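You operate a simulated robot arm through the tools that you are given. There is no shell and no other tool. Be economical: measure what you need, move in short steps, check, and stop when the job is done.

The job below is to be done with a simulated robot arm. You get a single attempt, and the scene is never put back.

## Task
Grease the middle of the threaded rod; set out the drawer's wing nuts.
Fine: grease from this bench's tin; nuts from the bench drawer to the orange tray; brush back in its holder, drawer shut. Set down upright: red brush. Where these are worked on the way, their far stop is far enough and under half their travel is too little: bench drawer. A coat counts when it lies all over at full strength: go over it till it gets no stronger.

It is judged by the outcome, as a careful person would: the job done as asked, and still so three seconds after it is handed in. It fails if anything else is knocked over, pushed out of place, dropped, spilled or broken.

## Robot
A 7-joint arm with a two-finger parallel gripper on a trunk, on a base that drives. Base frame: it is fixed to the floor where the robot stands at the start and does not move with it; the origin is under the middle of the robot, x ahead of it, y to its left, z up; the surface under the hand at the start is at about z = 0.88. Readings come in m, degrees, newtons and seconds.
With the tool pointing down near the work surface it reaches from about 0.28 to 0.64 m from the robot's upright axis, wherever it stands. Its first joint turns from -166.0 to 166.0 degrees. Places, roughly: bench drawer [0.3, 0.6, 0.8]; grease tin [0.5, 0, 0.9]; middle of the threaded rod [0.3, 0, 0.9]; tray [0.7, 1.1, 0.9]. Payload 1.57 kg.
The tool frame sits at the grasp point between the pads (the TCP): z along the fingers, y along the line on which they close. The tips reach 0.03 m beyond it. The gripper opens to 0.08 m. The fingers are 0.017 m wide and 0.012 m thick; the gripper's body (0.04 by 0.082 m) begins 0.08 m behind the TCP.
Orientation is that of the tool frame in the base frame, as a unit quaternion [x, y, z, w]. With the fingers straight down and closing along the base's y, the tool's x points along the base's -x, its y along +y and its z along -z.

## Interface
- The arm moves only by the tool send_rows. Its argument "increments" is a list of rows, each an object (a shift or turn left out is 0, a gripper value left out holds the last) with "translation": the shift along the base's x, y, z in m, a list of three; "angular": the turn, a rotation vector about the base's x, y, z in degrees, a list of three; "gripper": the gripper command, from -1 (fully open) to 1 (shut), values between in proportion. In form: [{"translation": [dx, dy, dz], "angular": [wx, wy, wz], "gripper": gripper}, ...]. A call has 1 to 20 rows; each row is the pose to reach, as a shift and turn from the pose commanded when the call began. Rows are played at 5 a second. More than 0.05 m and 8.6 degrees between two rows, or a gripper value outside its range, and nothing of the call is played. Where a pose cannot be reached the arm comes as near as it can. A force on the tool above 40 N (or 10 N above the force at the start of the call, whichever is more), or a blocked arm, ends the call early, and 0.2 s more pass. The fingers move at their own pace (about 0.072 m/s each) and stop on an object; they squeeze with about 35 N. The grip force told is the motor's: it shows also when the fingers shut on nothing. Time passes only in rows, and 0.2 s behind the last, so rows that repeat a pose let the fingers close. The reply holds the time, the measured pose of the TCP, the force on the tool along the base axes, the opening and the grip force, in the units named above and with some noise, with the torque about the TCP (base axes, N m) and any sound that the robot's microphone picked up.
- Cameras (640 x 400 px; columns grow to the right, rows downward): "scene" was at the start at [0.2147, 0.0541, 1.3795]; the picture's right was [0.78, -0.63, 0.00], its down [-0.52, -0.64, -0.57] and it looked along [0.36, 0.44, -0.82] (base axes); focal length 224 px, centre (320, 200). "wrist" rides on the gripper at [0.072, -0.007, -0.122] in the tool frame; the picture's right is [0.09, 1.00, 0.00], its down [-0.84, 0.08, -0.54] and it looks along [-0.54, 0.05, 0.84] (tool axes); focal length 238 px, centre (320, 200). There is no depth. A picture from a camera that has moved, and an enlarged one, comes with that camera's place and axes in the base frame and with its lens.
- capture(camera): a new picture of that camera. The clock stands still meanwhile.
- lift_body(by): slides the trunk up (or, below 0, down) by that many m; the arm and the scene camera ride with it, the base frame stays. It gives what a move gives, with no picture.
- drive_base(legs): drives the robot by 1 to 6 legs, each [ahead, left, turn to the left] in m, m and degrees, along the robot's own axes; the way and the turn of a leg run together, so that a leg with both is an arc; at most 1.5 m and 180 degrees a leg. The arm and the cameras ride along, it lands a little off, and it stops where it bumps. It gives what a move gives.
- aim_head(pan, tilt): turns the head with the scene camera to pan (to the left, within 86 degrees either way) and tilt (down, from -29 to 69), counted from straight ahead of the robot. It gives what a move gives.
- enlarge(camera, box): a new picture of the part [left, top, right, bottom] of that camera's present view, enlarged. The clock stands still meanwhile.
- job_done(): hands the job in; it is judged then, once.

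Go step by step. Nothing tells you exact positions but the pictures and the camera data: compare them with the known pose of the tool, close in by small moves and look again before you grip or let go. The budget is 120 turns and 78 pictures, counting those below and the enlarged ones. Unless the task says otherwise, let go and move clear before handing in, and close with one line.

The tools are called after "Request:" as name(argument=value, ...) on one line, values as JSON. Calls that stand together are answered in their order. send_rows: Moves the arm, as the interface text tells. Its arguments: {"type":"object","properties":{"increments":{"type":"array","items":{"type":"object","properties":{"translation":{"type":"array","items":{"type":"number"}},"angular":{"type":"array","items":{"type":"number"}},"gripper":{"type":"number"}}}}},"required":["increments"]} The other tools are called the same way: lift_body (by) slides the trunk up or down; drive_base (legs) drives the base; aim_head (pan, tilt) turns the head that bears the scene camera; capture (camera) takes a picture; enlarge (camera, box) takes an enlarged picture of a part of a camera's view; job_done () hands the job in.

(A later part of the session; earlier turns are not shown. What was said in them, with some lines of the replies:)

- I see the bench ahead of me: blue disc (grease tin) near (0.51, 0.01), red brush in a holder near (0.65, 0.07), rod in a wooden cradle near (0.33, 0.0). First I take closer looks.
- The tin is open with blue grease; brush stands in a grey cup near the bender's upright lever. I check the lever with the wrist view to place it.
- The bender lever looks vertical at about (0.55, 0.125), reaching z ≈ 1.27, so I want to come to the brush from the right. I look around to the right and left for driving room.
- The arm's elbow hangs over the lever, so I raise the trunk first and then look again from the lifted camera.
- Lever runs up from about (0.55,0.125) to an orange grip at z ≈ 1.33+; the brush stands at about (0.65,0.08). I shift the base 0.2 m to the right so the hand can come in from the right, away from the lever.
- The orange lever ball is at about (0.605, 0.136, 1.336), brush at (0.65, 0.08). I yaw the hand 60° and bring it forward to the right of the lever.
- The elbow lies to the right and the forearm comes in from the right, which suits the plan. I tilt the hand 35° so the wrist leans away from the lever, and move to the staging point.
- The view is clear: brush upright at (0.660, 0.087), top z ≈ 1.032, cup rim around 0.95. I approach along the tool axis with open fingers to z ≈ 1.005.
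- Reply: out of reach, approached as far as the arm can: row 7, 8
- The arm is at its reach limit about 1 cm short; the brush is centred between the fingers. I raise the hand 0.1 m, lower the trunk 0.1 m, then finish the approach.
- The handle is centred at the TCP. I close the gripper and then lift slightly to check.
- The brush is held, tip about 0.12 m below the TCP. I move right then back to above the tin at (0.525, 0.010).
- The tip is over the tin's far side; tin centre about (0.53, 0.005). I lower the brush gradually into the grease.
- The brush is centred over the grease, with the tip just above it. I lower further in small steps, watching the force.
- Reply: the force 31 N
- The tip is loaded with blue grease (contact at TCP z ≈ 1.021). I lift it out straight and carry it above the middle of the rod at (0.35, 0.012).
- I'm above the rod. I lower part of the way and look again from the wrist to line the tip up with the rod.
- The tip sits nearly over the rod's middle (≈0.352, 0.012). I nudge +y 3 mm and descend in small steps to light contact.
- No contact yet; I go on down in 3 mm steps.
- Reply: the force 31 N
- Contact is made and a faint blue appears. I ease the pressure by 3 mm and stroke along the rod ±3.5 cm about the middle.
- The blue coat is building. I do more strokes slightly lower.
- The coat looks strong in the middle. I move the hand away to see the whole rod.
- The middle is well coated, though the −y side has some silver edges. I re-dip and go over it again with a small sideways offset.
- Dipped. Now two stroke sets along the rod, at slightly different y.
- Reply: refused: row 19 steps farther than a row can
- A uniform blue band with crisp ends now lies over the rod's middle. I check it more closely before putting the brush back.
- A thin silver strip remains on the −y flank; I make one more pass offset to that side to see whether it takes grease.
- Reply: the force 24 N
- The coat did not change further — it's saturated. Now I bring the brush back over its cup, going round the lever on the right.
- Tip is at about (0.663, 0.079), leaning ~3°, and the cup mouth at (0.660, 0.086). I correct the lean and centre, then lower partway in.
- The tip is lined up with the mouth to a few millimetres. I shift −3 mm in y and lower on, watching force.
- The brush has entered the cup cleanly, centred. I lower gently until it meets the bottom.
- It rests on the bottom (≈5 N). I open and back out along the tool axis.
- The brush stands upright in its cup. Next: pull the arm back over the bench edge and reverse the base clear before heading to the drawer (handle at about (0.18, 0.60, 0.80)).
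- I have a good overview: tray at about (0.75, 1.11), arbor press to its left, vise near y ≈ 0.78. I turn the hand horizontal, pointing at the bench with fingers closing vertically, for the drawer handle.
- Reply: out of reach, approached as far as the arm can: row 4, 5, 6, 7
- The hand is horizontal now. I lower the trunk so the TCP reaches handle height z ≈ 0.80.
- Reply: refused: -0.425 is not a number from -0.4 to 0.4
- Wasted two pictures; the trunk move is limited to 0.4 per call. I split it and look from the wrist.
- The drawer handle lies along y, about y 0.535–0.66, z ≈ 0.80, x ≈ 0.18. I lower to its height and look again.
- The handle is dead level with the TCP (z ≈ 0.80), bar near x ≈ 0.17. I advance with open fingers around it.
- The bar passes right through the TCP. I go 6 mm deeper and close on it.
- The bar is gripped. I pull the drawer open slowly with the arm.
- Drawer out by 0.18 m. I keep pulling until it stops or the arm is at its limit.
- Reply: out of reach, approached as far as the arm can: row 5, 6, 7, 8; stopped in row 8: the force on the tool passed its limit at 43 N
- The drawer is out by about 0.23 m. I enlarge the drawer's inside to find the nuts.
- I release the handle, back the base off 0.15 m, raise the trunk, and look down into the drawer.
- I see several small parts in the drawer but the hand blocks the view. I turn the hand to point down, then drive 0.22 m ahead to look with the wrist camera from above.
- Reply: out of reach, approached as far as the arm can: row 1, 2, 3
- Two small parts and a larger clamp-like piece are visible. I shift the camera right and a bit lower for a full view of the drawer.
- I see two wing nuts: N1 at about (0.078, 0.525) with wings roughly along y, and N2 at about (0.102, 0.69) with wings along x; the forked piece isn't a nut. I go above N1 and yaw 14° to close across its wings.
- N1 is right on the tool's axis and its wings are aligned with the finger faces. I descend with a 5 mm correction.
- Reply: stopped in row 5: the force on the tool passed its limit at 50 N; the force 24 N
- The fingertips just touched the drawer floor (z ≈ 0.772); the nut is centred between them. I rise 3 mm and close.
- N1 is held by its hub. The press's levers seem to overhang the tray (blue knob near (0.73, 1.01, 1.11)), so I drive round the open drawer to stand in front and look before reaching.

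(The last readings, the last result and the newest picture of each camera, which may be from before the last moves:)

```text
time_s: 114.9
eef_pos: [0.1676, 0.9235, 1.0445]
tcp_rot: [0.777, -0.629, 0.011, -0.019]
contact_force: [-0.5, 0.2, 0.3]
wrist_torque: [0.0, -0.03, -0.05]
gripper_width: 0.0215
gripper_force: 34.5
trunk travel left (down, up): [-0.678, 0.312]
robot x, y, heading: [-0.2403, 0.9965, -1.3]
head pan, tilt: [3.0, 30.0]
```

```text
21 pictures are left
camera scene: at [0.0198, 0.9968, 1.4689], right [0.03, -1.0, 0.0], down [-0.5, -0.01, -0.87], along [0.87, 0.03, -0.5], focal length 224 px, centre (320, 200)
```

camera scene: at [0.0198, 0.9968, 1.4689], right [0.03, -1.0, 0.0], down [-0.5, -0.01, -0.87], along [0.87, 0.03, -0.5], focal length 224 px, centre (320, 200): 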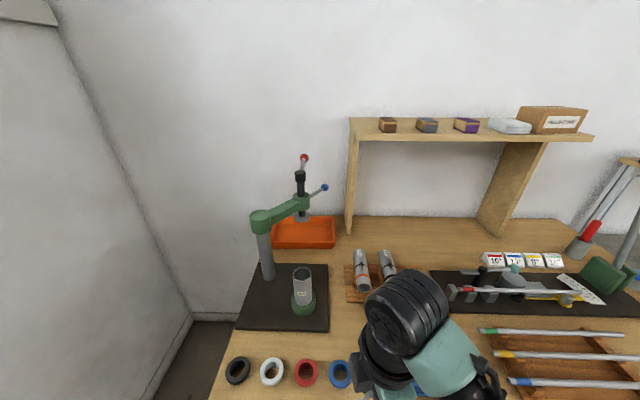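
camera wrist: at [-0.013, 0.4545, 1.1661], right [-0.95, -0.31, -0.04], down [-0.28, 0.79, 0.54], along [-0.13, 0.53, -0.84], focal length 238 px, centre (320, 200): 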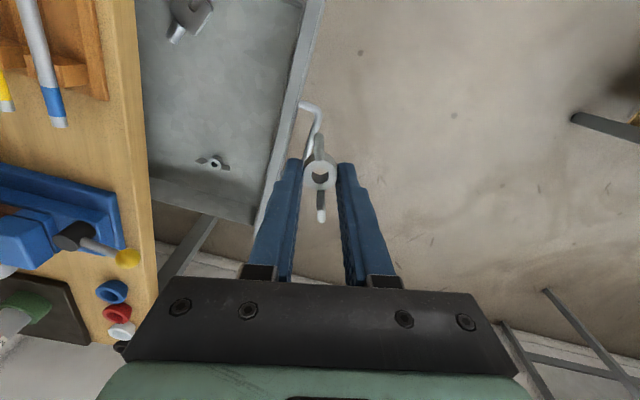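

The tray spans x 0.665–0.82, y 0.96–1.20, with the press head and its blue-knob lever hanging above it at z ≥ 1.03. I'll reach in with the hand tilted 45° forward at y ≈ 0.985, below the lever; first I yaw −102° while rising.

Request:
send_rows(increments=[{"translation": [0, 0, 0.01], "angular": [0, 0, -8.5]}, {"translation": [0, 0, 0.02], "angular": [0, 0, -17]}, {"translation": [0, 0, 0.03], "angular": [0, 0, -25.5]}, {"translation": [0, 0, 0.04], "angular": [0, 0, -34]}, {"translation": [0, 0, 0.05], "angular": [0, 0, -42.5]}, {"translation": [0, 0, 0.06], "angular": [0, 0, -51]}, {"translation": [0, 0, 0.07], "angular": [0, 0, -59.5]}, {"translation": [0, 0, 0.08], "angular": [0, 0, -68]}, {"translation": [0, 0, 0.09], "angular": [0, 0, -76.5]}, {"translation": [0, 0, 0.1], "angular": [0, 0, -85]}, {"translation": [0, 0, 0.1], "angular": [0, 0, -93.5]}, {"translation": [0, 0, 0.1], "angular": [0, 0, -102]}, {"translation": [0, 0, 0.1], "angular": [0, 0, -102]}])

Request:
send_rows(increments=[{"translation": [0.01, 0.01, 0], "angular": [0, -7.5, 0]}, {"translation": [0.02, 0.02, 0], "angular": [0, -15, 0]}, {"translation": [0.03, 0.03, 0], "angular": [0, -22.5, 0]}, {"translation": [0.05, 0.04, 0], "angular": [0, -30, 0]}, {"translation": [0.07, 0.05, 0], "angular": [0, -37.5, 0]}, {"translation": [0.09, 0.06, 0], "angular": [0, -45, 0]}, {"translation": [0.09, 0.06, 0], "angular": [0, -45, 0]}])

Request:
capture(camera="scene")

```text
time_s: 117.7
eef_pos: [0.1671, 0.923, 1.1451]
tcp_rot: [0.002, 1.0, -0.022, 0.004]
contact_force: [0.2, -0.2, 0.6]
wrist_torque: [-0.01, -0.03, -0.02]
gripper_width: 0.0214
gripper_force: 34.4
trunk travel left (down, up): [-0.678, 0.312]
robot x, y, heading: [-0.237, 0.9974, -1.6]
head pan, tilt: [3.0, 30.0]
```

```text
time_s: 119.3
eef_pos: [0.2567, 0.9837, 1.1443]
tcp_rot: [0.008, 0.922, -0.019, 0.386]
contact_force: [0.6, 0.5, -0.2]
wrist_torque: [-0.04, 0.0, 0.02]
gripper_width: 0.0215
gripper_force: 34.5
trunk travel left (down, up): [-0.678, 0.312]
robot x, y, heading: [-0.2388, 1.0011, -1.3]
head pan, tilt: [3.0, 30.0]
```

```text
20 pictures are left
camera scene: at [0.0198, 0.9966, 1.469], right [0.03, -1.0, 0.0], down [-0.5, -0.01, -0.87], along [0.87, 0.03, -0.5], focal length 224 px, centre (320, 200)
```

scene: 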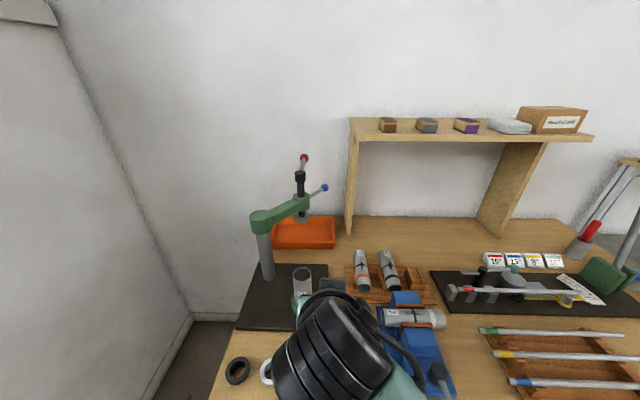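

Clear so far. I drive 0.22 m closer at this height, then check.

Request:
drive_base(legs=[[0.22, 0, 0]])

Request:
capture(camera="scene")

Request:
capture(camera="wrist")

```text
time_s: 121.0
eef_pos: [0.4729, 0.9771, 1.1441]
tcp_rot: [0.01, 0.922, -0.02, 0.386]
contact_force: [-0.2, 0.0, -1.1]
wrist_torque: [0.01, 0.04, -0.01]
gripper_width: 0.0213
gripper_force: 34.3
trunk travel left (down, up): [-0.678, 0.312]
robot x, y, heading: [-0.0242, 0.9942, -1.7]
head pan, tilt: [3.0, 30.0]
```

```text
19 pictures are left
camera scene: at [0.2361, 0.9904, 1.4688], right [0.03, -1.0, 0.0], down [-0.5, -0.01, -0.87], along [0.87, 0.02, -0.5], focal length 224 px, centre (320, 200)
```

scene: 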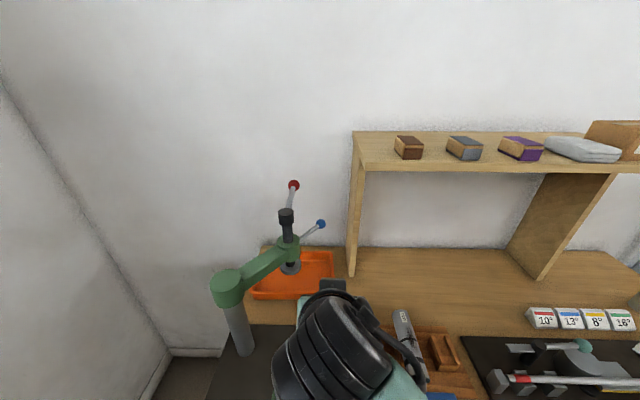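

```text
18 pictures are left
camera wrist: at [0.3354, 0.9751, 1.1792], right [-0.03, 1.0, -0.09], down [0.21, 0.1, 0.97], along [0.98, 0.01, -0.21], focal length 238 px, centre (320, 200)
```

wrist: 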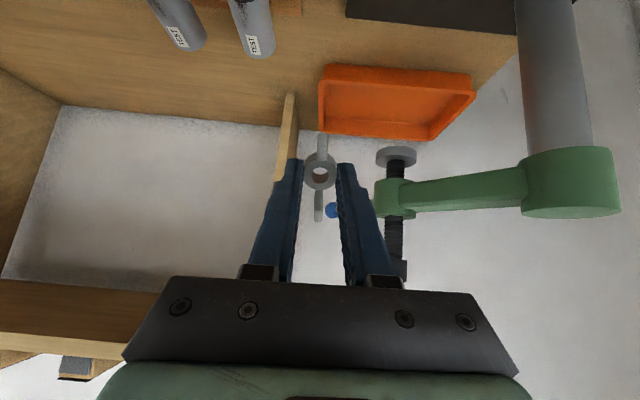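

Precise fixes: press disc at (0.623, 1.072, 1.05), knob at (0.70, 1.0, 1.115), tray x 0.64–0.81, y 0.965–1.18. I yaw +15° and slide in along the tool axis toward (0.69, 1.005), stopping a bit short.

Request:
send_rows(increments=[{"translation": [0.02, 0, -0.02], "angular": [0, 0, 7.5]}, {"translation": [0.045, 0.0, -0.045], "angular": [0, 0, 15]}, {"translation": [0.07, 0.002, -0.07], "angular": [0, 0, 15]}, {"translation": [0.1, 0.006, -0.1], "angular": [0, 0, 15]}, {"translation": [0.13, 0.012, -0.13], "angular": [0, 0, 15]}, {"translation": [0.16, 0.018, -0.155], "angular": [0, 0, 15]}, {"translation": [0.19, 0.023, -0.18], "angular": [0, 0, 15]}, {"translation": [0.19, 0.023, -0.18], "angular": [0, 0, 15]}])

Request:
capture(camera="wrist")

```text
time_s: 122.8
eef_pos: [0.6614, 0.9992, 0.9633]
tcp_rot: [-0.11, 0.916, 0.03, 0.385]
contact_force: [-0.7, 0.4, -0.5]
wrist_torque: [-0.04, 0.01, -0.02]
gripper_width: 0.0212
gripper_force: 34.4
trunk travel left (down, up): [-0.678, 0.312]
robot x, y, heading: [-0.0247, 0.993, -1.7]
head pan, tilt: [3.0, 30.0]
```

```text
17 pictures are left
camera wrist: at [0.5293, 0.9623, 0.9989], right [-0.29, 0.95, -0.09], down [0.17, 0.15, 0.97], along [0.94, 0.26, -0.21], focal length 238 px, centre (320, 200)
```

wrist: 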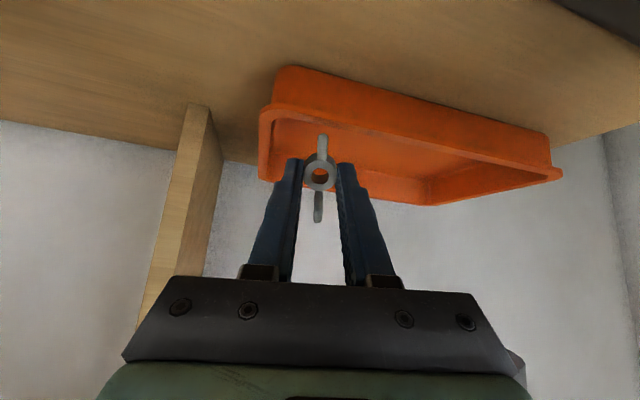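

The nut is just above the near rim (rim z ≈ 0.918, near wall x ≈ 0.67). I move 4.5 cm further in and then lower.

Request:
send_rows(increments=[{"translation": [0.015, 0.002, 0]}, {"translation": [0.03, 0.005, 0]}, {"translation": [0.045, 0.008, 0]}, {"translation": [0.047, 0.008, -0.01]}, {"translation": [0.047, 0.008, -0.02]}, {"translation": [0.047, 0.008, -0.026]}, {"translation": [0.047, 0.008, -0.026]}])

Request:
capture(camera="wrist")

```text
time_s: 124.4
eef_pos: [0.7105, 1.0085, 0.9398]
tcp_rot: [-0.109, 0.916, 0.03, 0.385]
contact_force: [0.1, 0.2, -0.9]
wrist_torque: [-0.03, 0.03, 0.0]
gripper_width: 0.0214
gripper_force: 34.6
trunk travel left (down, up): [-0.678, 0.312]
robot x, y, heading: [-0.025, 0.9954, -1.5]
head pan, tilt: [3.0, 30.0]
```

```text
16 pictures are left
camera wrist: at [0.5771, 0.9706, 0.9743], right [-0.29, 0.95, -0.09], down [0.17, 0.15, 0.97], along [0.94, 0.26, -0.21], focal length 238 px, centre (320, 200)
```

wrist: 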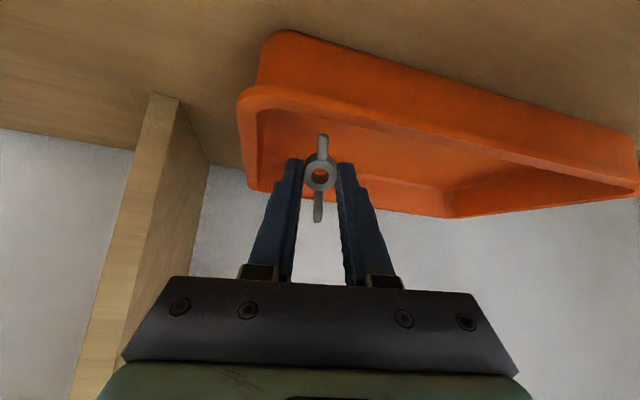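

The nut is over the tray floor, hub ~3–4 cm above it. I lower until the wing touches lightly, then open partway.

Request:
send_rows(increments=[{"translation": [0, 0, -0.004]}, {"translation": [0, 0, -0.008]}, {"translation": [0, 0, -0.012]}, {"translation": [0, 0, -0.012]}])

Request:
send_rows(increments=[{"gripper": 0.4}, {"gripper": 0.2}, {"gripper": 0.1}, {"gripper": 0.1}, {"gripper": 0.1}])

Request:
capture(camera="wrist")

```text
time_s: 125.4
eef_pos: [0.7098, 1.0071, 0.9267]
tcp_rot: [-0.11, 0.916, 0.03, 0.384]
contact_force: [0.7, 0.1, 0.0]
wrist_torque: [0.01, 0.03, -0.01]
gripper_width: 0.0214
gripper_force: 34.7
trunk travel left (down, up): [-0.678, 0.312]
robot x, y, heading: [-0.0266, 0.9943, -1.4]
head pan, tilt: [3.0, 30.0]
```

```text
time_s: 126.6
eef_pos: [0.7088, 1.0074, 0.9264]
tcp_rot: [-0.11, 0.916, 0.03, 0.385]
contact_force: [0.3, -0.7, 0.0]
wrist_torque: [0.01, -0.01, -0.01]
gripper_width: 0.0361
gripper_force: 0.1
trunk travel left (down, up): [-0.678, 0.312]
robot x, y, heading: [-0.0192, 0.9897, -1.6]
head pan, tilt: [3.0, 30.0]
```

```text
15 pictures are left
camera wrist: at [0.5774, 0.9698, 0.9619], right [-0.29, 0.95, -0.09], down [0.17, 0.15, 0.97], along [0.94, 0.26, -0.21], focal length 238 px, centre (320, 200)
```

wrist: 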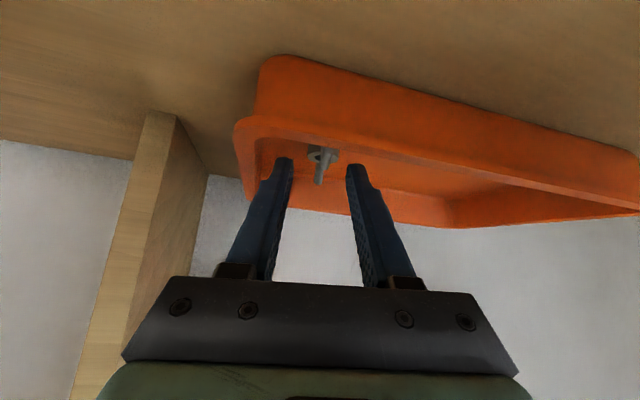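

N1 lies in the tray. I retrace my way out, then drive back round to the drawer.

Request:
send_rows(increments=[{"translation": [-0.005, -0.001, 0.02]}, {"translation": [-0.01, -0.002, 0.038]}, {"translation": [-0.05, -0.008, 0.042]}, {"translation": [-0.08, -0.014, 0.07]}, {"translation": [-0.11, -0.018, 0.1]}, {"translation": [-0.14, -0.022, 0.13]}, {"translation": [-0.17, -0.026, 0.16]}, {"translation": [-0.2, -0.028, 0.19]}, {"translation": [-0.229, -0.028, 0.214]}, {"translation": [-0.229, -0.028, 0.214]}])

Request:
drive_base(legs=[[-0.52, 0, 0], [0, -0.4, 0]])

```text
time_s: 128.8
eef_pos: [0.4832, 0.9827, 1.1414]
tcp_rot: [-0.11, 0.916, 0.03, 0.385]
contact_force: [0.6, -0.6, -0.2]
wrist_torque: [0.04, 0.0, 0.0]
gripper_width: 0.0362
gripper_force: 0.0
trunk travel left (down, up): [-0.678, 0.312]
robot x, y, heading: [-0.0255, 0.9907, -1.4]
head pan, tilt: [3.0, 30.0]
```

```text
time_s: 133.8
eef_pos: [-0.0275, 0.5909, 1.1415]
tcp_rot: [-0.108, 0.916, 0.029, 0.385]
contact_force: [0.3, -0.8, 0.7]
wrist_torque: [0.0, 0.01, 0.01]
gripper_width: 0.0361
gripper_force: 0.0
trunk travel left (down, up): [-0.678, 0.312]
robot x, y, heading: [-0.5346, 0.6054, -1.7]
head pan, tilt: [3.0, 30.0]
```

Back by the drawer. I bring the hand vertical (fingers closing roughly along y, across N2's wings) and drive 0.1 m ahead to be above N2 at about (0.10, 0.681).

Request:
send_rows(increments=[{"translation": [0, 0.015, 0], "angular": [-1.4, 7.4, 0], "gripper": -1}, {"translation": [0, 0.03, 0], "angular": [-2.9, 14.7, 0]}, {"translation": [0.005, 0.045, 0], "angular": [-4.3, 22.1, 0]}, {"translation": [0.01, 0.06, -0.02], "angular": [-5.7, 29.5, 0]}, {"translation": [0.015, 0.075, -0.04], "angular": [-7.2, 36.8, 0]}, {"translation": [0.02, 0.088, -0.06], "angular": [-8.6, 44.2, 0]}, {"translation": [0.02, 0.088, -0.08], "angular": [-8.6, 44.2, 0]}, {"translation": [0.02, 0.088, -0.08], "angular": [-8.6, 44.2, 0]}])

Request:
drive_base(legs=[[0.1, 0, 0]])

Request:
capture(camera="wrist")

```text
time_s: 135.6
eef_pos: [-0.0064, 0.6807, 1.0611]
tcp_rot: [-0.118, 0.993, 0.001, 0.003]
contact_force: [-0.2, 0.5, 0.0]
wrist_torque: [0.02, 0.02, 0.01]
gripper_width: 0.08
gripper_force: 0.1
out of reach, approached as far as the arm can: row 1
trunk travel left (down, up): [-0.678, 0.312]
robot x, y, heading: [-0.5331, 0.6039, -1.8]
head pan, tilt: [3.0, 30.0]
```

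```text
time_s: 136.8
eef_pos: [0.0916, 0.6778, 1.0612]
tcp_rot: [-0.117, 0.993, 0.002, 0.003]
contact_force: [1.4, -0.1, 0.2]
wrist_torque: [0.02, 0.0, 0.03]
gripper_width: 0.0801
gripper_force: 0.0
trunk travel left (down, up): [-0.678, 0.312]
robot x, y, heading: [-0.4365, 0.5998, -1.8]
head pan, tilt: [3.0, 30.0]
```

```text
14 pictures are left
camera wrist: at [0.0216, 0.653, 1.1826], right [-0.32, 0.95, 0.0], down [0.79, 0.27, 0.55], along [0.52, 0.18, -0.84], focal length 238 px, centre (320, 200)
```

wrist: 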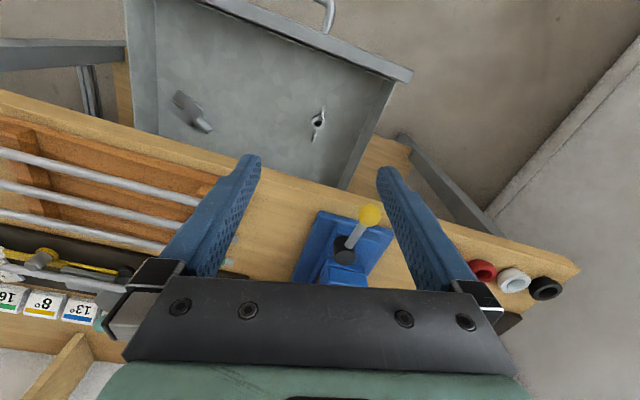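

N2 is really at about (0.120, 0.684), wings nearly along x; vise knob at about (0.16, 0.765, 0.96). I shift, yaw −13°, narrow the fingers to ~56 mm, and lower to check.

Request:
send_rows(increments=[{"translation": [0.014, 0.003, -0.02], "angular": [0, 0, -6.5], "gripper": -0.4}, {"translation": [0.028, 0.0065, -0.05], "angular": [0, 0, -13]}, {"translation": [0.028, 0.0065, -0.09], "angular": [0, 0, -13]}, {"translation": [0.028, 0.0065, -0.13], "angular": [0, 0, -13]}, {"translation": [0.028, 0.0065, -0.17], "angular": [0, 0, -13]}, {"translation": [0.028, 0.0065, -0.17], "angular": [0, 0, -13]}])

Request:
capture(camera="wrist")

```text
time_s: 138.2
eef_pos: [0.1186, 0.6843, 0.89]
tcp_rot: [-0.004, 1.0, 0.001, 0.003]
contact_force: [0.2, -0.8, -1.3]
wrist_torque: [0.05, 0.0, 0.0]
gripper_width: 0.056
gripper_force: 0.0
trunk travel left (down, up): [-0.678, 0.312]
robot x, y, heading: [-0.4331, 0.6004, -1.4]
head pan, tilt: [3.0, 30.0]
```

```text
13 pictures are left
camera wrist: at [0.0461, 0.6763, 1.0107], right [-0.1, 0.99, 0.0], down [0.83, 0.08, 0.55], along [0.55, 0.06, -0.84], focal length 238 px, centre (320, 200)
```

wrist: 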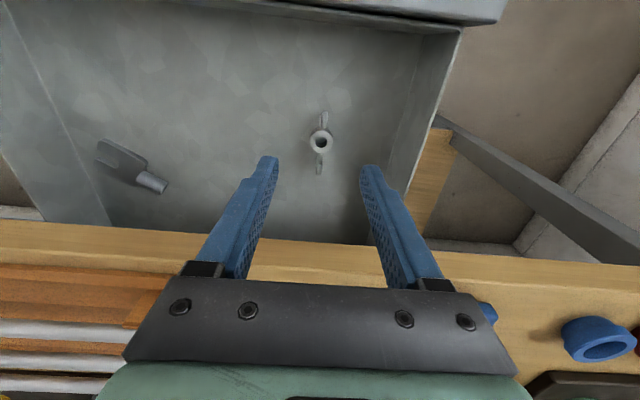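

N2 is centred and aligned. I descend with a 4 mm forward correction to z ≈ 0.805 and close.

Request:
send_rows(increments=[{"translation": [0.004, 0, -0.03]}, {"translation": [0.004, 0, -0.055]}, {"translation": [0.004, 0, -0.072]}, {"translation": [0.004, 0, -0.08]}, {"translation": [0.004, 0, -0.084]}, {"translation": [0.004, 0, -0.084]}])

Request:
send_rows(increments=[{"gripper": 0}, {"gripper": 0.5}, {"gripper": 1}, {"gripper": 1}, {"gripper": 1}])

Request:
send_rows(increments=[{"translation": [0, 0, 0.03]}, {"translation": [0, 0, 0.07]}, {"translation": [0, 0, 0.11]}, {"translation": [-0.02, 0, 0.15]}, {"translation": [-0.05, 0, 0.19]}, {"translation": [-0.09, 0, 0.22]}, {"translation": [-0.12, 0.0, 0.25]}, {"translation": [-0.12, 0, 0.25]}])

Request:
capture(camera="wrist")

```text
time_s: 139.6
eef_pos: [0.1209, 0.6848, 0.8074]
tcp_rot: [-0.004, 1.0, 0.001, 0.004]
contact_force: [-0.3, -0.2, -0.4]
wrist_torque: [0.01, -0.03, -0.02]
gripper_width: 0.0562
gripper_force: 0.1
trunk travel left (down, up): [-0.678, 0.312]
robot x, y, heading: [-0.4344, 0.6048, -1.8]
head pan, tilt: [3.0, 30.0]
```

```text
time_s: 140.8
eef_pos: [0.121, 0.6848, 0.8076]
tcp_rot: [-0.004, 1.0, 0.001, 0.004]
contact_force: [-0.9, 0.2, 0.1]
wrist_torque: [-0.03, 0.02, 0.01]
gripper_width: 0.0211
gripper_force: 34.3
trunk travel left (down, up): [-0.678, 0.312]
robot x, y, heading: [-0.4377, 0.6027, -1.6]
head pan, tilt: [3.0, 30.0]
```

```text
time_s: 142.6
eef_pos: [0.0021, 0.6821, 1.0563]
tcp_rot: [-0.004, 1.0, 0.0, 0.002]
contact_force: [0.3, 0.2, -1.2]
wrist_torque: [0.01, 0.04, -0.01]
gripper_width: 0.0213
gripper_force: 33.8
trunk travel left (down, up): [-0.678, 0.312]
robot x, y, heading: [-0.4379, 0.6056, -1.9]
head pan, tilt: [3.0, 30.0]
```

```text
12 pictures are left
camera wrist: at [-0.0707, 0.6742, 1.1774], right [-0.1, 0.99, 0.0], down [0.83, 0.08, 0.55], along [0.54, 0.05, -0.84], focal length 238 px, centre (320, 200)
```

wrist: 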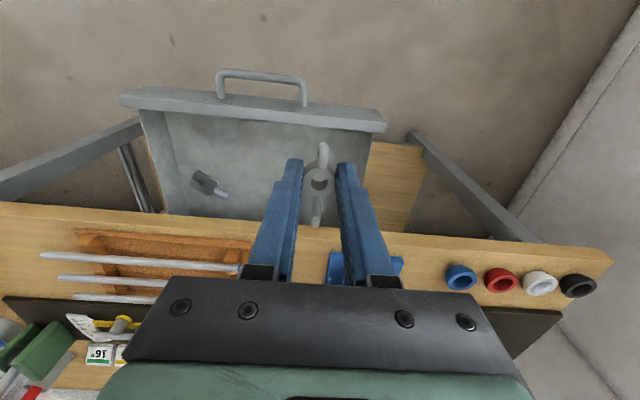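

N2 is held and only the forked piece remains in the drawer. I tilt the hand 45° forward, align it, and drive round to the tray again.

Request:
send_rows(increments=[{"translation": [0.01, -0.015, 0.015], "angular": [0, -7.5, 0]}, {"translation": [0.02, -0.03, 0.03], "angular": [0, -15, 0]}, {"translation": [0.03, -0.045, 0.045], "angular": [0, -22.5, 0]}, {"translation": [0.04, -0.06, 0.06], "angular": [0, -30, 0]}, {"translation": [0.05, -0.075, 0.075], "angular": [0, -37.5, 0]}, {"translation": [0.058, -0.092, 0.088], "angular": [0, -45, 0]}, {"translation": [0.058, -0.092, 0.088], "angular": [0, -45, 0]}])

Request:
drive_base(legs=[[-0.1, 0, 0], [0, 0.4, 1.7]])

```text
time_s: 144.2
eef_pos: [0.0597, 0.5922, 1.144]
tcp_rot: [-0.004, 0.922, -0.002, 0.386]
contact_force: [0.1, -0.3, -0.2]
wrist_torque: [0.01, 0.02, -0.01]
gripper_width: 0.0212
gripper_force: 34.6
trunk travel left (down, up): [-0.678, 0.312]
robot x, y, heading: [-0.4391, 0.6054, -1.8]
head pan, tilt: [3.0, 30.0]
```

```text
time_s: 147.5
eef_pos: [-0.034, 1.0154, 1.1435]
tcp_rot: [-0.013, 0.922, 0.002, 0.386]
contact_force: [0.8, -0.9, -1.0]
wrist_torque: [-0.03, 0.03, -0.04]
gripper_width: 0.021
gripper_force: 34.9
trunk travel left (down, up): [-0.678, 0.312]
robot x, y, heading: [-0.5306, 1.0138, -0.6]
head pan, tilt: [3.0, 30.0]
```

I drive forward, easing 3 cm to the right, to the same stand point as before.

Request:
drive_base(legs=[[0.0, -0.033, 0], [0.507, 0, 0]])

Request:
capture(camera="wrist")

```text
time_s: 150.9
eef_pos: [0.4758, 0.9776, 1.1442]
tcp_rot: [-0.016, 0.922, 0.004, 0.387]
contact_force: [0.5, 0.5, 0.1]
wrist_torque: [-0.01, 0.02, 0.02]
gripper_width: 0.0211
gripper_force: 34.5
trunk travel left (down, up): [-0.678, 0.312]
robot x, y, heading: [-0.0213, 0.9775, -0.4]
head pan, tilt: [3.0, 30.0]
```

```text
11 pictures are left
camera wrist: at [0.3381, 0.9672, 1.1779], right [-0.09, 0.99, -0.07], down [0.2, 0.09, 0.98], along [0.98, 0.08, -0.21], focal length 238 px, centre (320, 200)
```

wrist: 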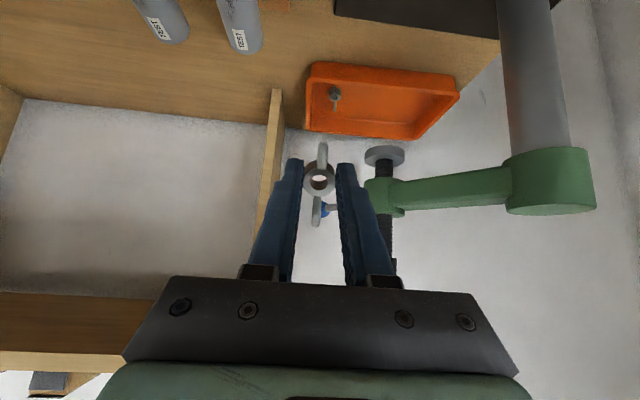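

The first nut lies at (0.72, 1.01). I'll set N2 beside it at y ≈ 1.04, using a flatter 55° tilt so the hand stays under the press disc.

Request:
send_rows(increments=[{"translation": [0.02, 0, -0.02], "angular": [0, 0, 6.5]}, {"translation": [0.04, 0.0, -0.04], "angular": [0, 0, 13]}, {"translation": [0.04, 0.0, -0.04], "angular": [0, 0, 13]}])

Request:
send_rows(increments=[{"translation": [0.02, 0, -0.025], "angular": [1.3, -4.9, 0]}, {"translation": [0.04, 0.003, -0.055], "angular": [2.6, -9.7, 0]}, {"translation": [0.07, 0.01, -0.085], "angular": [2.6, -9.7, 0]}, {"translation": [0.1, 0.02, -0.11], "angular": [2.6, -9.7, 0]}, {"translation": [0.13, 0.032, -0.125], "angular": [2.6, -9.7, 0]}, {"translation": [0.16, 0.045, -0.127], "angular": [2.6, -9.7, 0]}, {"translation": [0.19, 0.062, -0.13], "angular": [2.6, -9.7, 0]}, {"translation": [0.19, 0.062, -0.13], "angular": [2.6, -9.7, 0]}])

Request:
capture(camera="wrist")

```text
time_s: 151.7
eef_pos: [0.5152, 0.98, 1.1021]
tcp_rot: [-0.119, 0.915, 0.047, 0.383]
contact_force: [0.1, -0.1, -0.8]
wrist_torque: [0.04, 0.01, 0.0]
gripper_width: 0.0215
gripper_force: 34.2
trunk travel left (down, up): [-0.678, 0.312]
robot x, y, heading: [-0.0252, 0.9742, -0.5]
head pan, tilt: [3.0, 30.0]
```

```text
time_s: 153.6
eef_pos: [0.7025, 1.0369, 0.9621]
tcp_rot: [-0.111, 0.883, 0.054, 0.452]
contact_force: [-2.8, -3.1, -1.9]
wrist_torque: [0.21, -0.42, 0.34]
gripper_width: 0.0213
gripper_force: 34.6
trunk travel left (down, up): [-0.678, 0.312]
robot x, y, heading: [-0.0224, 0.9778, -0.5]
head pan, tilt: [3.0, 30.0]
stopped in row 8: the force on the tool passed its limit at 42 N (the readings are from after the stop); the commanded pose is now the measured one
```

```text
10 pictures are left
camera wrist: at [0.5674, 0.9948, 0.9751], right [-0.3, 0.95, -0.08], down [0.03, 0.09, 1.0], along [0.95, 0.29, -0.05], focal length 238 px, centre (320, 200)
```

wrist: 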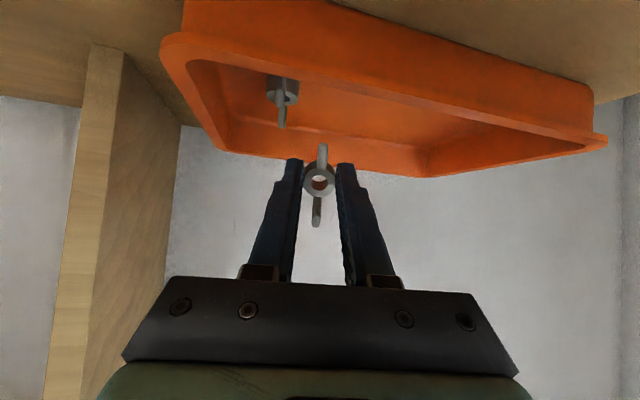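

Something stopped the arm with 42 N near the goal. I look from the scene camera before moving on.

Request:
enlarge(camera="scene", box=[190, 160, 430, 360])

```text
2.00 times, centred on (310, 260) of scene
camera zoom: at [0.239, 0.979, 1.469], right [0.04, -1.0, 0.0], down [-0.5, -0.02, -0.87], along [0.86, 0.04, -0.5], focal length 448 px, centre (340, 80)
```

zoom: 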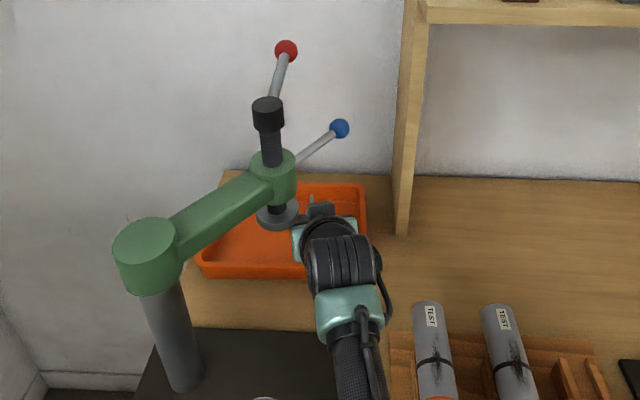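

The hand is brushing the press disc (the press itself hasn't moved). I ease away by swinging the wrist to the right, pivoting about the nut.

Request:
send_rows(increments=[{"translation": [0, -0.008, 0], "angular": [0, 0, 3]}, {"translation": [0, -0.008, 0], "angular": [0, 0, 8]}, {"translation": [0.004, -0.004, 0], "angular": [0, 0, 15]}, {"translation": [0.008, 0.0, 0], "angular": [0, 0, 18]}, {"translation": [0.008, 0.0, 0], "angular": [0, 0, 18]}])

Request:
enlarge(camera="scene", box=[250, 200, 390, 320])

```text
time_s: 154.8
eef_pos: [0.7099, 1.0384, 0.9635]
tcp_rot: [-0.248, 0.854, 0.125, 0.44]
contact_force: [0.0, -0.5, 0.2]
wrist_torque: [0.01, 0.0, 0.0]
gripper_width: 0.0212
gripper_force: 34.1
trunk travel left (down, up): [-0.678, 0.312]
robot x, y, heading: [-0.0168, 0.9802, -0.7]
head pan, tilt: [3.0, 30.0]
```

```text
3.33 times, centred on (320, 260) of scene
camera zoom: at [0.2384, 0.9781, 1.469], right [0.04, -1.0, 0.0], down [-0.5, -0.02, -0.87], along [0.87, 0.04, -0.5], focal length 747 px, centre (320, 0)
```

zoom: 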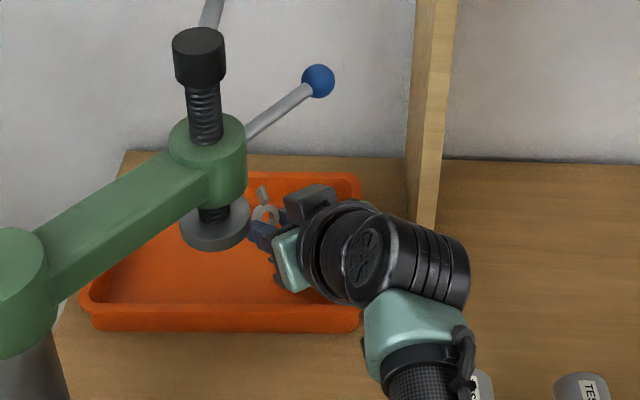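

Clear and force-free. I lower the nut to the tray floor and open just enough.

Request:
send_rows(increments=[{"translation": [0, 0.002, -0.012]}, {"translation": [0, 0.003, -0.024]}, {"translation": [0, 0.003, -0.032]}, {"translation": [0, 0.003, -0.036]}, {"translation": [0, 0.003, -0.036]}])

Request:
send_rows(increments=[{"gripper": 0.4}, {"gripper": 0.25}, {"gripper": 0.25}, {"gripper": 0.25}])

Request:
capture(camera="wrist")

```text
time_s: 156.0
eef_pos: [0.7104, 1.0404, 0.929]
tcp_rot: [-0.249, 0.854, 0.125, 0.439]
contact_force: [0.3, -1.3, -0.7]
wrist_torque: [-0.01, 0.04, -0.02]
gripper_width: 0.0213
gripper_force: 34.5
trunk travel left (down, up): [-0.678, 0.312]
robot x, y, heading: [-0.0219, 0.9789, -0.5]
head pan, tilt: [3.0, 30.0]
```

```text
time_s: 157.0
eef_pos: [0.7125, 1.0398, 0.9285]
tcp_rot: [-0.248, 0.854, 0.125, 0.439]
contact_force: [-0.3, 0.2, -0.3]
wrist_torque: [-0.03, -0.02, 0.02]
gripper_width: 0.03
gripper_force: 0.1
trunk travel left (down, up): [-0.678, 0.312]
robot x, y, heading: [-0.0188, 0.9805, -0.3]
head pan, tilt: [3.0, 30.0]
```

```text
7 pictures are left
camera wrist: at [0.5956, 0.9581, 0.9416], right [-0.58, 0.81, -0.08], down [0.0, 0.09, 1.0], along [0.82, 0.58, -0.05], focal length 238 px, centre (320, 200)
```

wrist: 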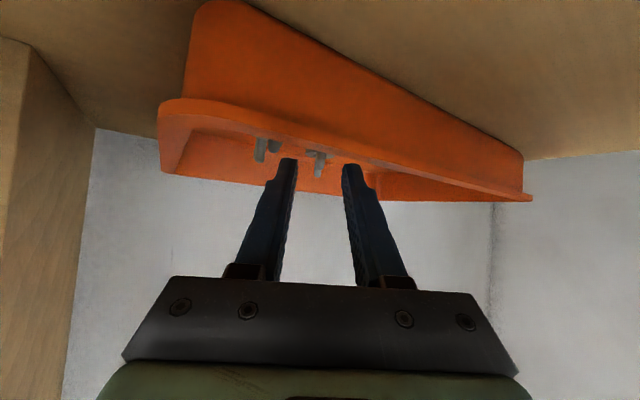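

Both nuts are in the tray. I back out along the tool axis, then drive round to close the drawer.

Request:
send_rows(increments=[{"translation": [0, 0, 0.02]}, {"translation": [-0.003, -0.002, 0.038]}, {"translation": [-0.035, -0.022, 0.055]}, {"translation": [-0.07, -0.045, 0.075]}, {"translation": [-0.1, -0.06, 0.105]}, {"translation": [-0.13, -0.065, 0.135]}, {"translation": [-0.16, -0.07, 0.165]}, {"translation": [-0.19, -0.07, 0.195]}, {"translation": [-0.22, -0.07, 0.215]}, {"translation": [-0.22, -0.07, 0.215]}])

Request:
drive_base(legs=[[-0.6, 0, 0], [0, -0.38, 0]])

```text
time_s: 159.2
eef_pos: [0.4913, 0.967, 1.1411]
tcp_rot: [-0.248, 0.854, 0.125, 0.44]
contact_force: [0.6, 0.0, -0.2]
wrist_torque: [0.01, -0.02, 0.01]
gripper_width: 0.0299
gripper_force: 0.1
trunk travel left (down, up): [-0.678, 0.312]
robot x, y, heading: [-0.0219, 0.9763, -0.2]
head pan, tilt: [3.0, 30.0]
```

```text
time_s: 164.6
eef_pos: [-0.1052, 0.5978, 1.1412]
tcp_rot: [-0.254, 0.853, 0.128, 0.439]
contact_force: [1.2, -0.3, 0.8]
wrist_torque: [-0.04, -0.02, 0.0]
gripper_width: 0.0302
gripper_force: 0.0
trunk travel left (down, up): [-0.678, 0.312]
robot x, y, heading: [-0.6197, 0.602, 0.2]
head pan, tilt: [3.0, 30.0]
```

Now the drawer: I back off a bit, turn the hand horizontal again with fingers closing vertically, open it and lower the trunk to handle height.

Request:
drive_base(legs=[[-0.08, 0, 0]])

Request:
send_rows(increments=[{"angular": [-6.74, -4.61, 0.19], "gripper": -1}, {"angular": [-13.5, -9.2, 0.4]}, {"angular": [-20.2, -13.8, 0.6]}, {"angular": [-27, -18.4, 0.8]}, {"angular": [-33.7, -23, 1]}, {"angular": [-40.4, -27.7, 1.1]}, {"angular": [-47.2, -32.3, 1.3]}, {"angular": [-53.9, -36.9, 1.5]}, {"angular": [-60.6, -41.5, 1.7]}, {"angular": [-67.4, -46.1, 1.9]}, {"angular": [-74.1, -50.7, 2.1]}, {"angular": [-74.1, -50.7, 2.1]}])

Request:
lift_body(by=-0.341)

Request:
capture(camera="wrist")

```text
time_s: 165.6
eef_pos: [-0.1858, 0.5956, 1.1406]
tcp_rot: [-0.254, 0.852, 0.128, 0.439]
contact_force: [0.4, 0.3, 0.0]
wrist_torque: [0.03, 0.04, -0.01]
gripper_width: 0.0301
gripper_force: 0.0
trunk travel left (down, up): [-0.678, 0.312]
robot x, y, heading: [-0.6977, 0.6015, 0.1]
head pan, tilt: [3.0, 30.0]
```

```text
time_s: 168.2
eef_pos: [-0.1847, 0.5974, 1.1413]
tcp_rot: [0.5, -0.498, 0.501, -0.5]
contact_force: [0.0, -0.8, -0.3]
wrist_torque: [-0.01, 0.0, 0.0]
gripper_width: 0.0801
gripper_force: 0.0
trunk travel left (down, up): [-0.678, 0.312]
robot x, y, heading: [-0.6946, 0.6047, 0.2]
head pan, tilt: [3.0, 30.0]
```

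```text
time_s: 171.6
eef_pos: [-0.1844, 0.5967, 0.8005]
tcp_rot: [-0.5, 0.5, -0.5, 0.501]
contact_force: [0.6, -0.8, -0.7]
wrist_torque: [-0.02, 0.01, -0.02]
gripper_width: 0.0799
gripper_force: 0.0
trunk travel left (down, up): [-0.337, 0.653]
robot x, y, heading: [-0.6997, 0.6023, 0.1]
head pan, tilt: [3.0, 30.0]
```

```text
6 pictures are left
camera wrist: at [-0.3072, 0.5236, 0.8067], right [0.0, -0.09, -1.0], down [-0.54, 0.84, -0.08], along [0.84, 0.54, -0.05], focal length 238 px, centre (320, 200)
```

wrist: 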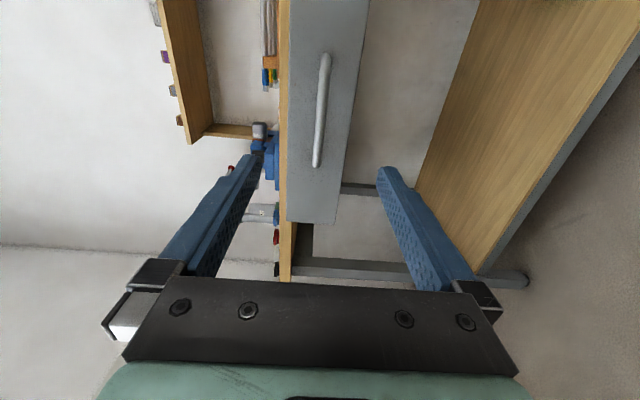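

The bar is level with the TCP again. I drive 0.107 m forward so the fingers straddle the bar, then grip it.

Request:
drive_base(legs=[[0.107, 0, 0]])

```text
time_s: 172.7
eef_pos: [-0.0817, 0.5959, 0.7995]
tcp_rot: [-0.5, 0.499, -0.5, 0.501]
contact_force: [0.0, -1.4, -1.1]
wrist_torque: [0.01, -0.01, 0.01]
gripper_width: 0.08
gripper_force: 0.1
trunk travel left (down, up): [-0.337, 0.653]
robot x, y, heading: [-0.5952, 0.6016, 0.2]
head pan, tilt: [3.0, 30.0]
```

Request:
send_rows(increments=[{"translation": [0.013, 0.002, 0]}, {"translation": [0.013, 0.002, 0], "gripper": 0}, {"translation": [0.013, 0.002, 0], "gripper": 1}, {"translation": [0.013, 0.002, 0], "gripper": 1}, {"translation": [0.013, 0.002, 0], "gripper": 1}, {"translation": [0.013, 0.002, 0], "gripper": 1}])

```text
time_s: 174.1
eef_pos: [-0.0696, 0.5983, 0.8001]
tcp_rot: [-0.5, 0.499, -0.5, 0.5]
contact_force: [-0.1, 0.5, 1.1]
wrist_torque: [0.01, -0.01, 0.04]
gripper_width: 0.0001
gripper_force: 21.1
trunk travel left (down, up): [-0.337, 0.653]
robot x, y, heading: [-0.5967, 0.6038, -0.1]
head pan, tilt: [3.0, 30.0]
```

The fingers closed on nothing: the bar had slipped in the grip earlier and sits nearer x ≈ −0.02 (drawer open ~0.19 m). I reopen, advance, and look before gripping.

Request:
send_rows(increments=[{"gripper": -1}, {"gripper": -1}, {"gripper": -1}, {"gripper": -1}, {"translation": [0.015, 0, 0]}, {"translation": [0.03, 0, 0]}, {"translation": [0.042, 0, 0]}, {"translation": [0.042, 0, 0]}])

Request:
capture(camera="wrist")

```text
time_s: 175.9
eef_pos: [-0.027, 0.5986, 0.7996]
tcp_rot: [-0.499, 0.5, -0.5, 0.5]
contact_force: [-0.2, -0.2, -0.4]
wrist_torque: [0.03, -0.02, 0.0]
gripper_width: 0.08
gripper_force: 0.0
trunk travel left (down, up): [-0.337, 0.653]
robot x, y, heading: [-0.5906, 0.5995, 0.2]
head pan, tilt: [3.0, 30.0]
```

```text
5 pictures are left
camera wrist: at [-0.1483, 0.5268, 0.807], right [0.0, -0.09, -1.0], down [-0.54, 0.84, -0.08], along [0.84, 0.54, -0.05], focal length 238 px, centre (320, 200)
```

wrist: 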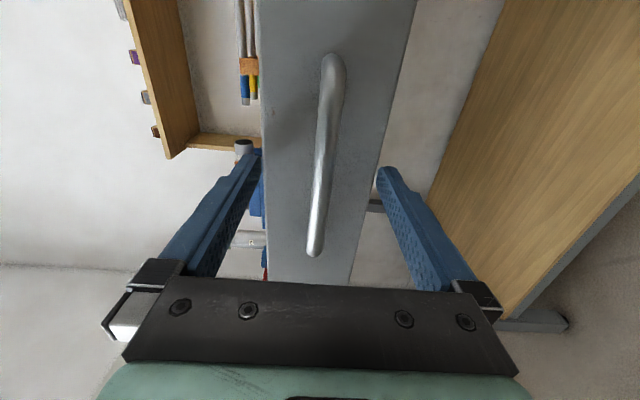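

The bar now lies between the pads. I close on it and push the drawer in.

Request:
send_rows(increments=[{"gripper": 0}, {"gripper": 1}, {"gripper": 1}, {"gripper": 1}, {"gripper": 1}])

Request:
send_rows(increments=[{"translation": [0.015, 0, 0]}, {"translation": [0.03, 0, 0]}, {"translation": [0.045, 0, 0]}, {"translation": [0.06, 0, 0]}, {"translation": [0.075, 0, 0]}, {"translation": [0.09, 0, 0]}, {"translation": [0.105, 0, 0]}, {"translation": [0.12, 0, 0]}, {"translation": [0.13, 0, 0]}, {"translation": [0.14, 0, 0]}, {"translation": [0.14, 0, 0]}])

```text
time_s: 177.1
eef_pos: [-0.0266, 0.5996, 0.7995]
tcp_rot: [-0.5, 0.5, -0.5, 0.501]
contact_force: [-1.8, -0.8, -4.3]
wrist_torque: [-0.02, 0.04, -0.01]
gripper_width: 0.0119
gripper_force: 29.1
trunk travel left (down, up): [-0.337, 0.653]
robot x, y, heading: [-0.5934, 0.6018, 0.2]
head pan, tilt: [3.0, 30.0]
```

```text
time_s: 179.5
eef_pos: [0.1162, 0.5987, 0.7996]
tcp_rot: [0.501, -0.499, 0.499, -0.5]
contact_force: [-1.3, 1.7, -10.3]
wrist_torque: [-0.01, 0.04, 0.14]
gripper_width: 0.012
gripper_force: 29.3
trunk travel left (down, up): [-0.337, 0.653]
robot x, y, heading: [-0.5926, 0.5991, 0.1]
head pan, tilt: [3.0, 30.0]
```

It slides well. I continue in small steps until it meets its closed stop.

Request:
send_rows(increments=[{"translation": [0.01, 0, 0]}, {"translation": [0.02, 0, 0]}, {"translation": [0.03, 0, 0]}, {"translation": [0.04, 0, 0]}, {"translation": [0.046, 0, 0]}, {"translation": [0.052, 0, 0]}, {"translation": [0.058, 0, 0]}, {"translation": [0.064, 0, 0]}, {"translation": [0.07, 0, 0]}])

```text
time_s: 181.5
eef_pos: [0.1833, 0.599, 0.8008]
tcp_rot: [0.501, -0.5, 0.499, -0.5]
contact_force: [-13.6, 6.7, -15.6]
wrist_torque: [-0.01, 1.47, 0.08]
gripper_width: 0.0115
gripper_force: 28.6
trunk travel left (down, up): [-0.337, 0.653]
robot x, y, heading: [-0.5926, 0.5999, 0.1]
head pan, tilt: [3.0, 30.0]
```

Request:
send_rows(increments=[{"translation": [0.005, 0, 0]}, {"translation": [0.01, 0, 0]}, {"translation": [0.01, 0, 0]}])

Request:
capture(camera="wrist")

```text
time_s: 181.8
eef_pos: [0.1845, 0.5982, 0.7992]
tcp_rot: [0.501, -0.5, 0.499, -0.5]
contact_force: [-11.7, 1.2, 2.2]
wrist_torque: [-0.03, 0.37, -0.37]
gripper_width: 0.0121
gripper_force: 29.6
trunk travel left (down, up): [-0.337, 0.653]
robot x, y, heading: [-0.5972, 0.6005, 0.1]
head pan, tilt: [3.0, 30.0]
stopped in row 1: the force on the tool passed its limit at 52 N (the readings are from after the stop); the commanded pose is now the measured one
```

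```text
4 pictures are left
camera wrist: at [0.062, 0.5255, 0.8064], right [0.0, -0.09, -1.0], down [-0.54, 0.84, -0.08], along [0.84, 0.54, -0.05], focal length 238 px, centre (320, 200)
```

wrist: 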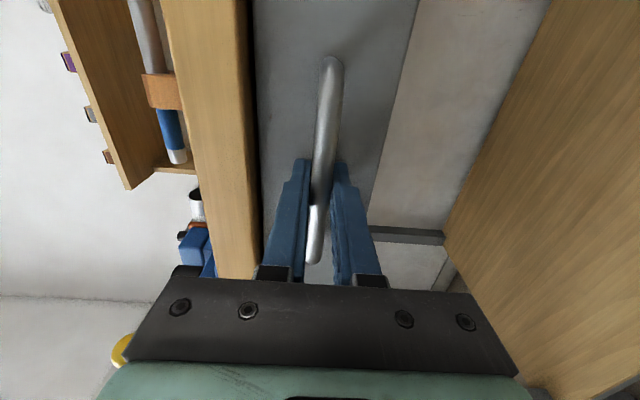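

The drawer met its hard stop and is shut. I release, back straight off, raise the trunk and check everything.

Request:
send_rows(increments=[{"gripper": 0}, {"gripper": -1}, {"gripper": -1}, {"gripper": -1}, {"gripper": -1}])

Request:
drive_base(legs=[[-0.2, 0, 0]])

Request:
lift_body(by=0.4)

Request:
aim_head(pan=0, tilt=35)

Request:
capture(camera="scene")

```text
time_s: 182.5
eef_pos: [0.1822, 0.5979, 0.7753]
tcp_rot: [-0.511, 0.513, -0.488, 0.488]
contact_force: [-22.9, -0.2, -19.1]
wrist_torque: [0.01, -0.32, 0.02]
gripper_width: 0.0628
gripper_force: 0.1
trunk travel left (down, up): [-0.337, 0.653]
robot x, y, heading: [-0.6001, 0.6008, 0.3]
head pan, tilt: [3.0, 30.0]
stopped in row 3: the force on the tool passed its limit at 44 N (the readings are from after the stop); the commanded pose is now the measured one
```

```text
time_s: 184.1
eef_pos: [-0.018, 0.5952, 0.787]
tcp_rot: [-0.506, 0.507, -0.493, 0.493]
contact_force: [-0.2, 0.5, -0.2]
wrist_torque: [0.03, -0.01, -0.03]
gripper_width: 0.0799
gripper_force: 0.0
trunk travel left (down, up): [-0.337, 0.653]
robot x, y, heading: [-0.7964, 0.6, 0.2]
head pan, tilt: [3.0, 30.0]
```

```text
time_s: 187.9
eef_pos: [-0.0175, 0.5967, 1.1868]
tcp_rot: [-0.505, 0.507, -0.494, 0.494]
contact_force: [-0.2, 0.0, 0.0]
wrist_torque: [-0.01, -0.01, -0.03]
gripper_width: 0.0799
gripper_force: 0.0
trunk travel left (down, up): [-0.737, 0.253]
robot x, y, heading: [-0.8008, 0.6021, -0.2]
head pan, tilt: [3.0, 30.0]
```

```text
time_s: 188.6
eef_pos: [-0.0174, 0.5968, 1.1873]
tcp_rot: [-0.505, 0.508, -0.493, 0.494]
contact_force: [0.0, 0.2, 0.3]
wrist_torque: [0.02, 0.0, -0.02]
gripper_width: 0.0803
gripper_force: 0.0
trunk travel left (down, up): [-0.737, 0.253]
robot x, y, heading: [-0.7974, 0.6029, -0.2]
head pan, tilt: [0.0, 35.0]
```

```text
3 pictures are left
camera scene: at [-0.5387, 0.5988, 1.5202], right [0.0, -1.0, 0.0], down [-0.57, 0.0, -0.82], along [0.82, 0.0, -0.57], focal length 224 px, centre (320, 200)
```

scene: 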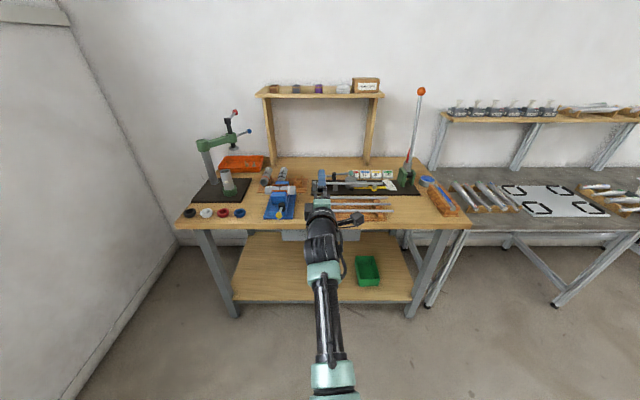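

Everything seems in place. I check the drawer and the right-hand side of the bench in enlargement.

Request:
enlarge(camera="scene", box=[260, 160, 480, 270])

Request:
enlarge(camera="scene", box=[180, 100, 320, 230])

```text
2.91 times, centred on (370, 215) of scene
camera zoom: at [-0.5387, 0.5988, 1.5202], right [0.0, -1.0, 0.0], down [-0.57, 0.0, -0.82], along [0.82, 0.0, -0.57], focal length 652 px, centre (174, 156)
```

zoom: 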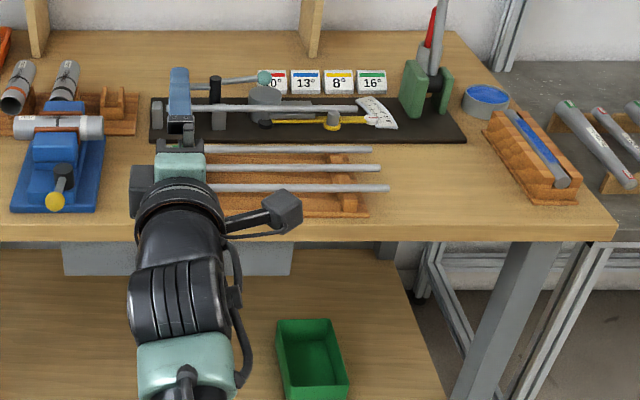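

```text
3.08 times, centred on (250, 165) of scene
camera zoom: at [-0.5387, 0.5988, 1.5202], right [0.0, -1.0, 0.0], down [-0.57, 0.0, -0.82], along [0.82, 0.0, -0.57], focal length 690 px, centre (535, 308)
```

zoom: 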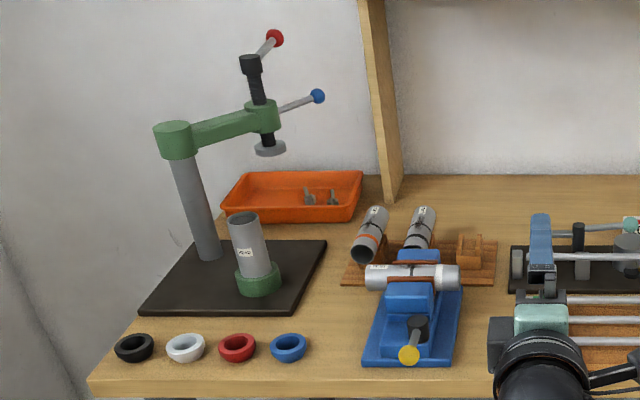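

The middle of the rod is greased and the brush stands upright in its holder. Both wing nuts are in the orange tray, the drawer is shut, and the arm is clear.

Request:
job_done()

```text
The job is handed in.
```

The job is handed in: the rod's middle is greased to full strength, both wing nuts are in the orange tray, the brush is upright in its holder and the drawer is shut. The hand pressed against the press disc (42 N stop) on the second trip to the tray, but the press looked unmoved afterwards.
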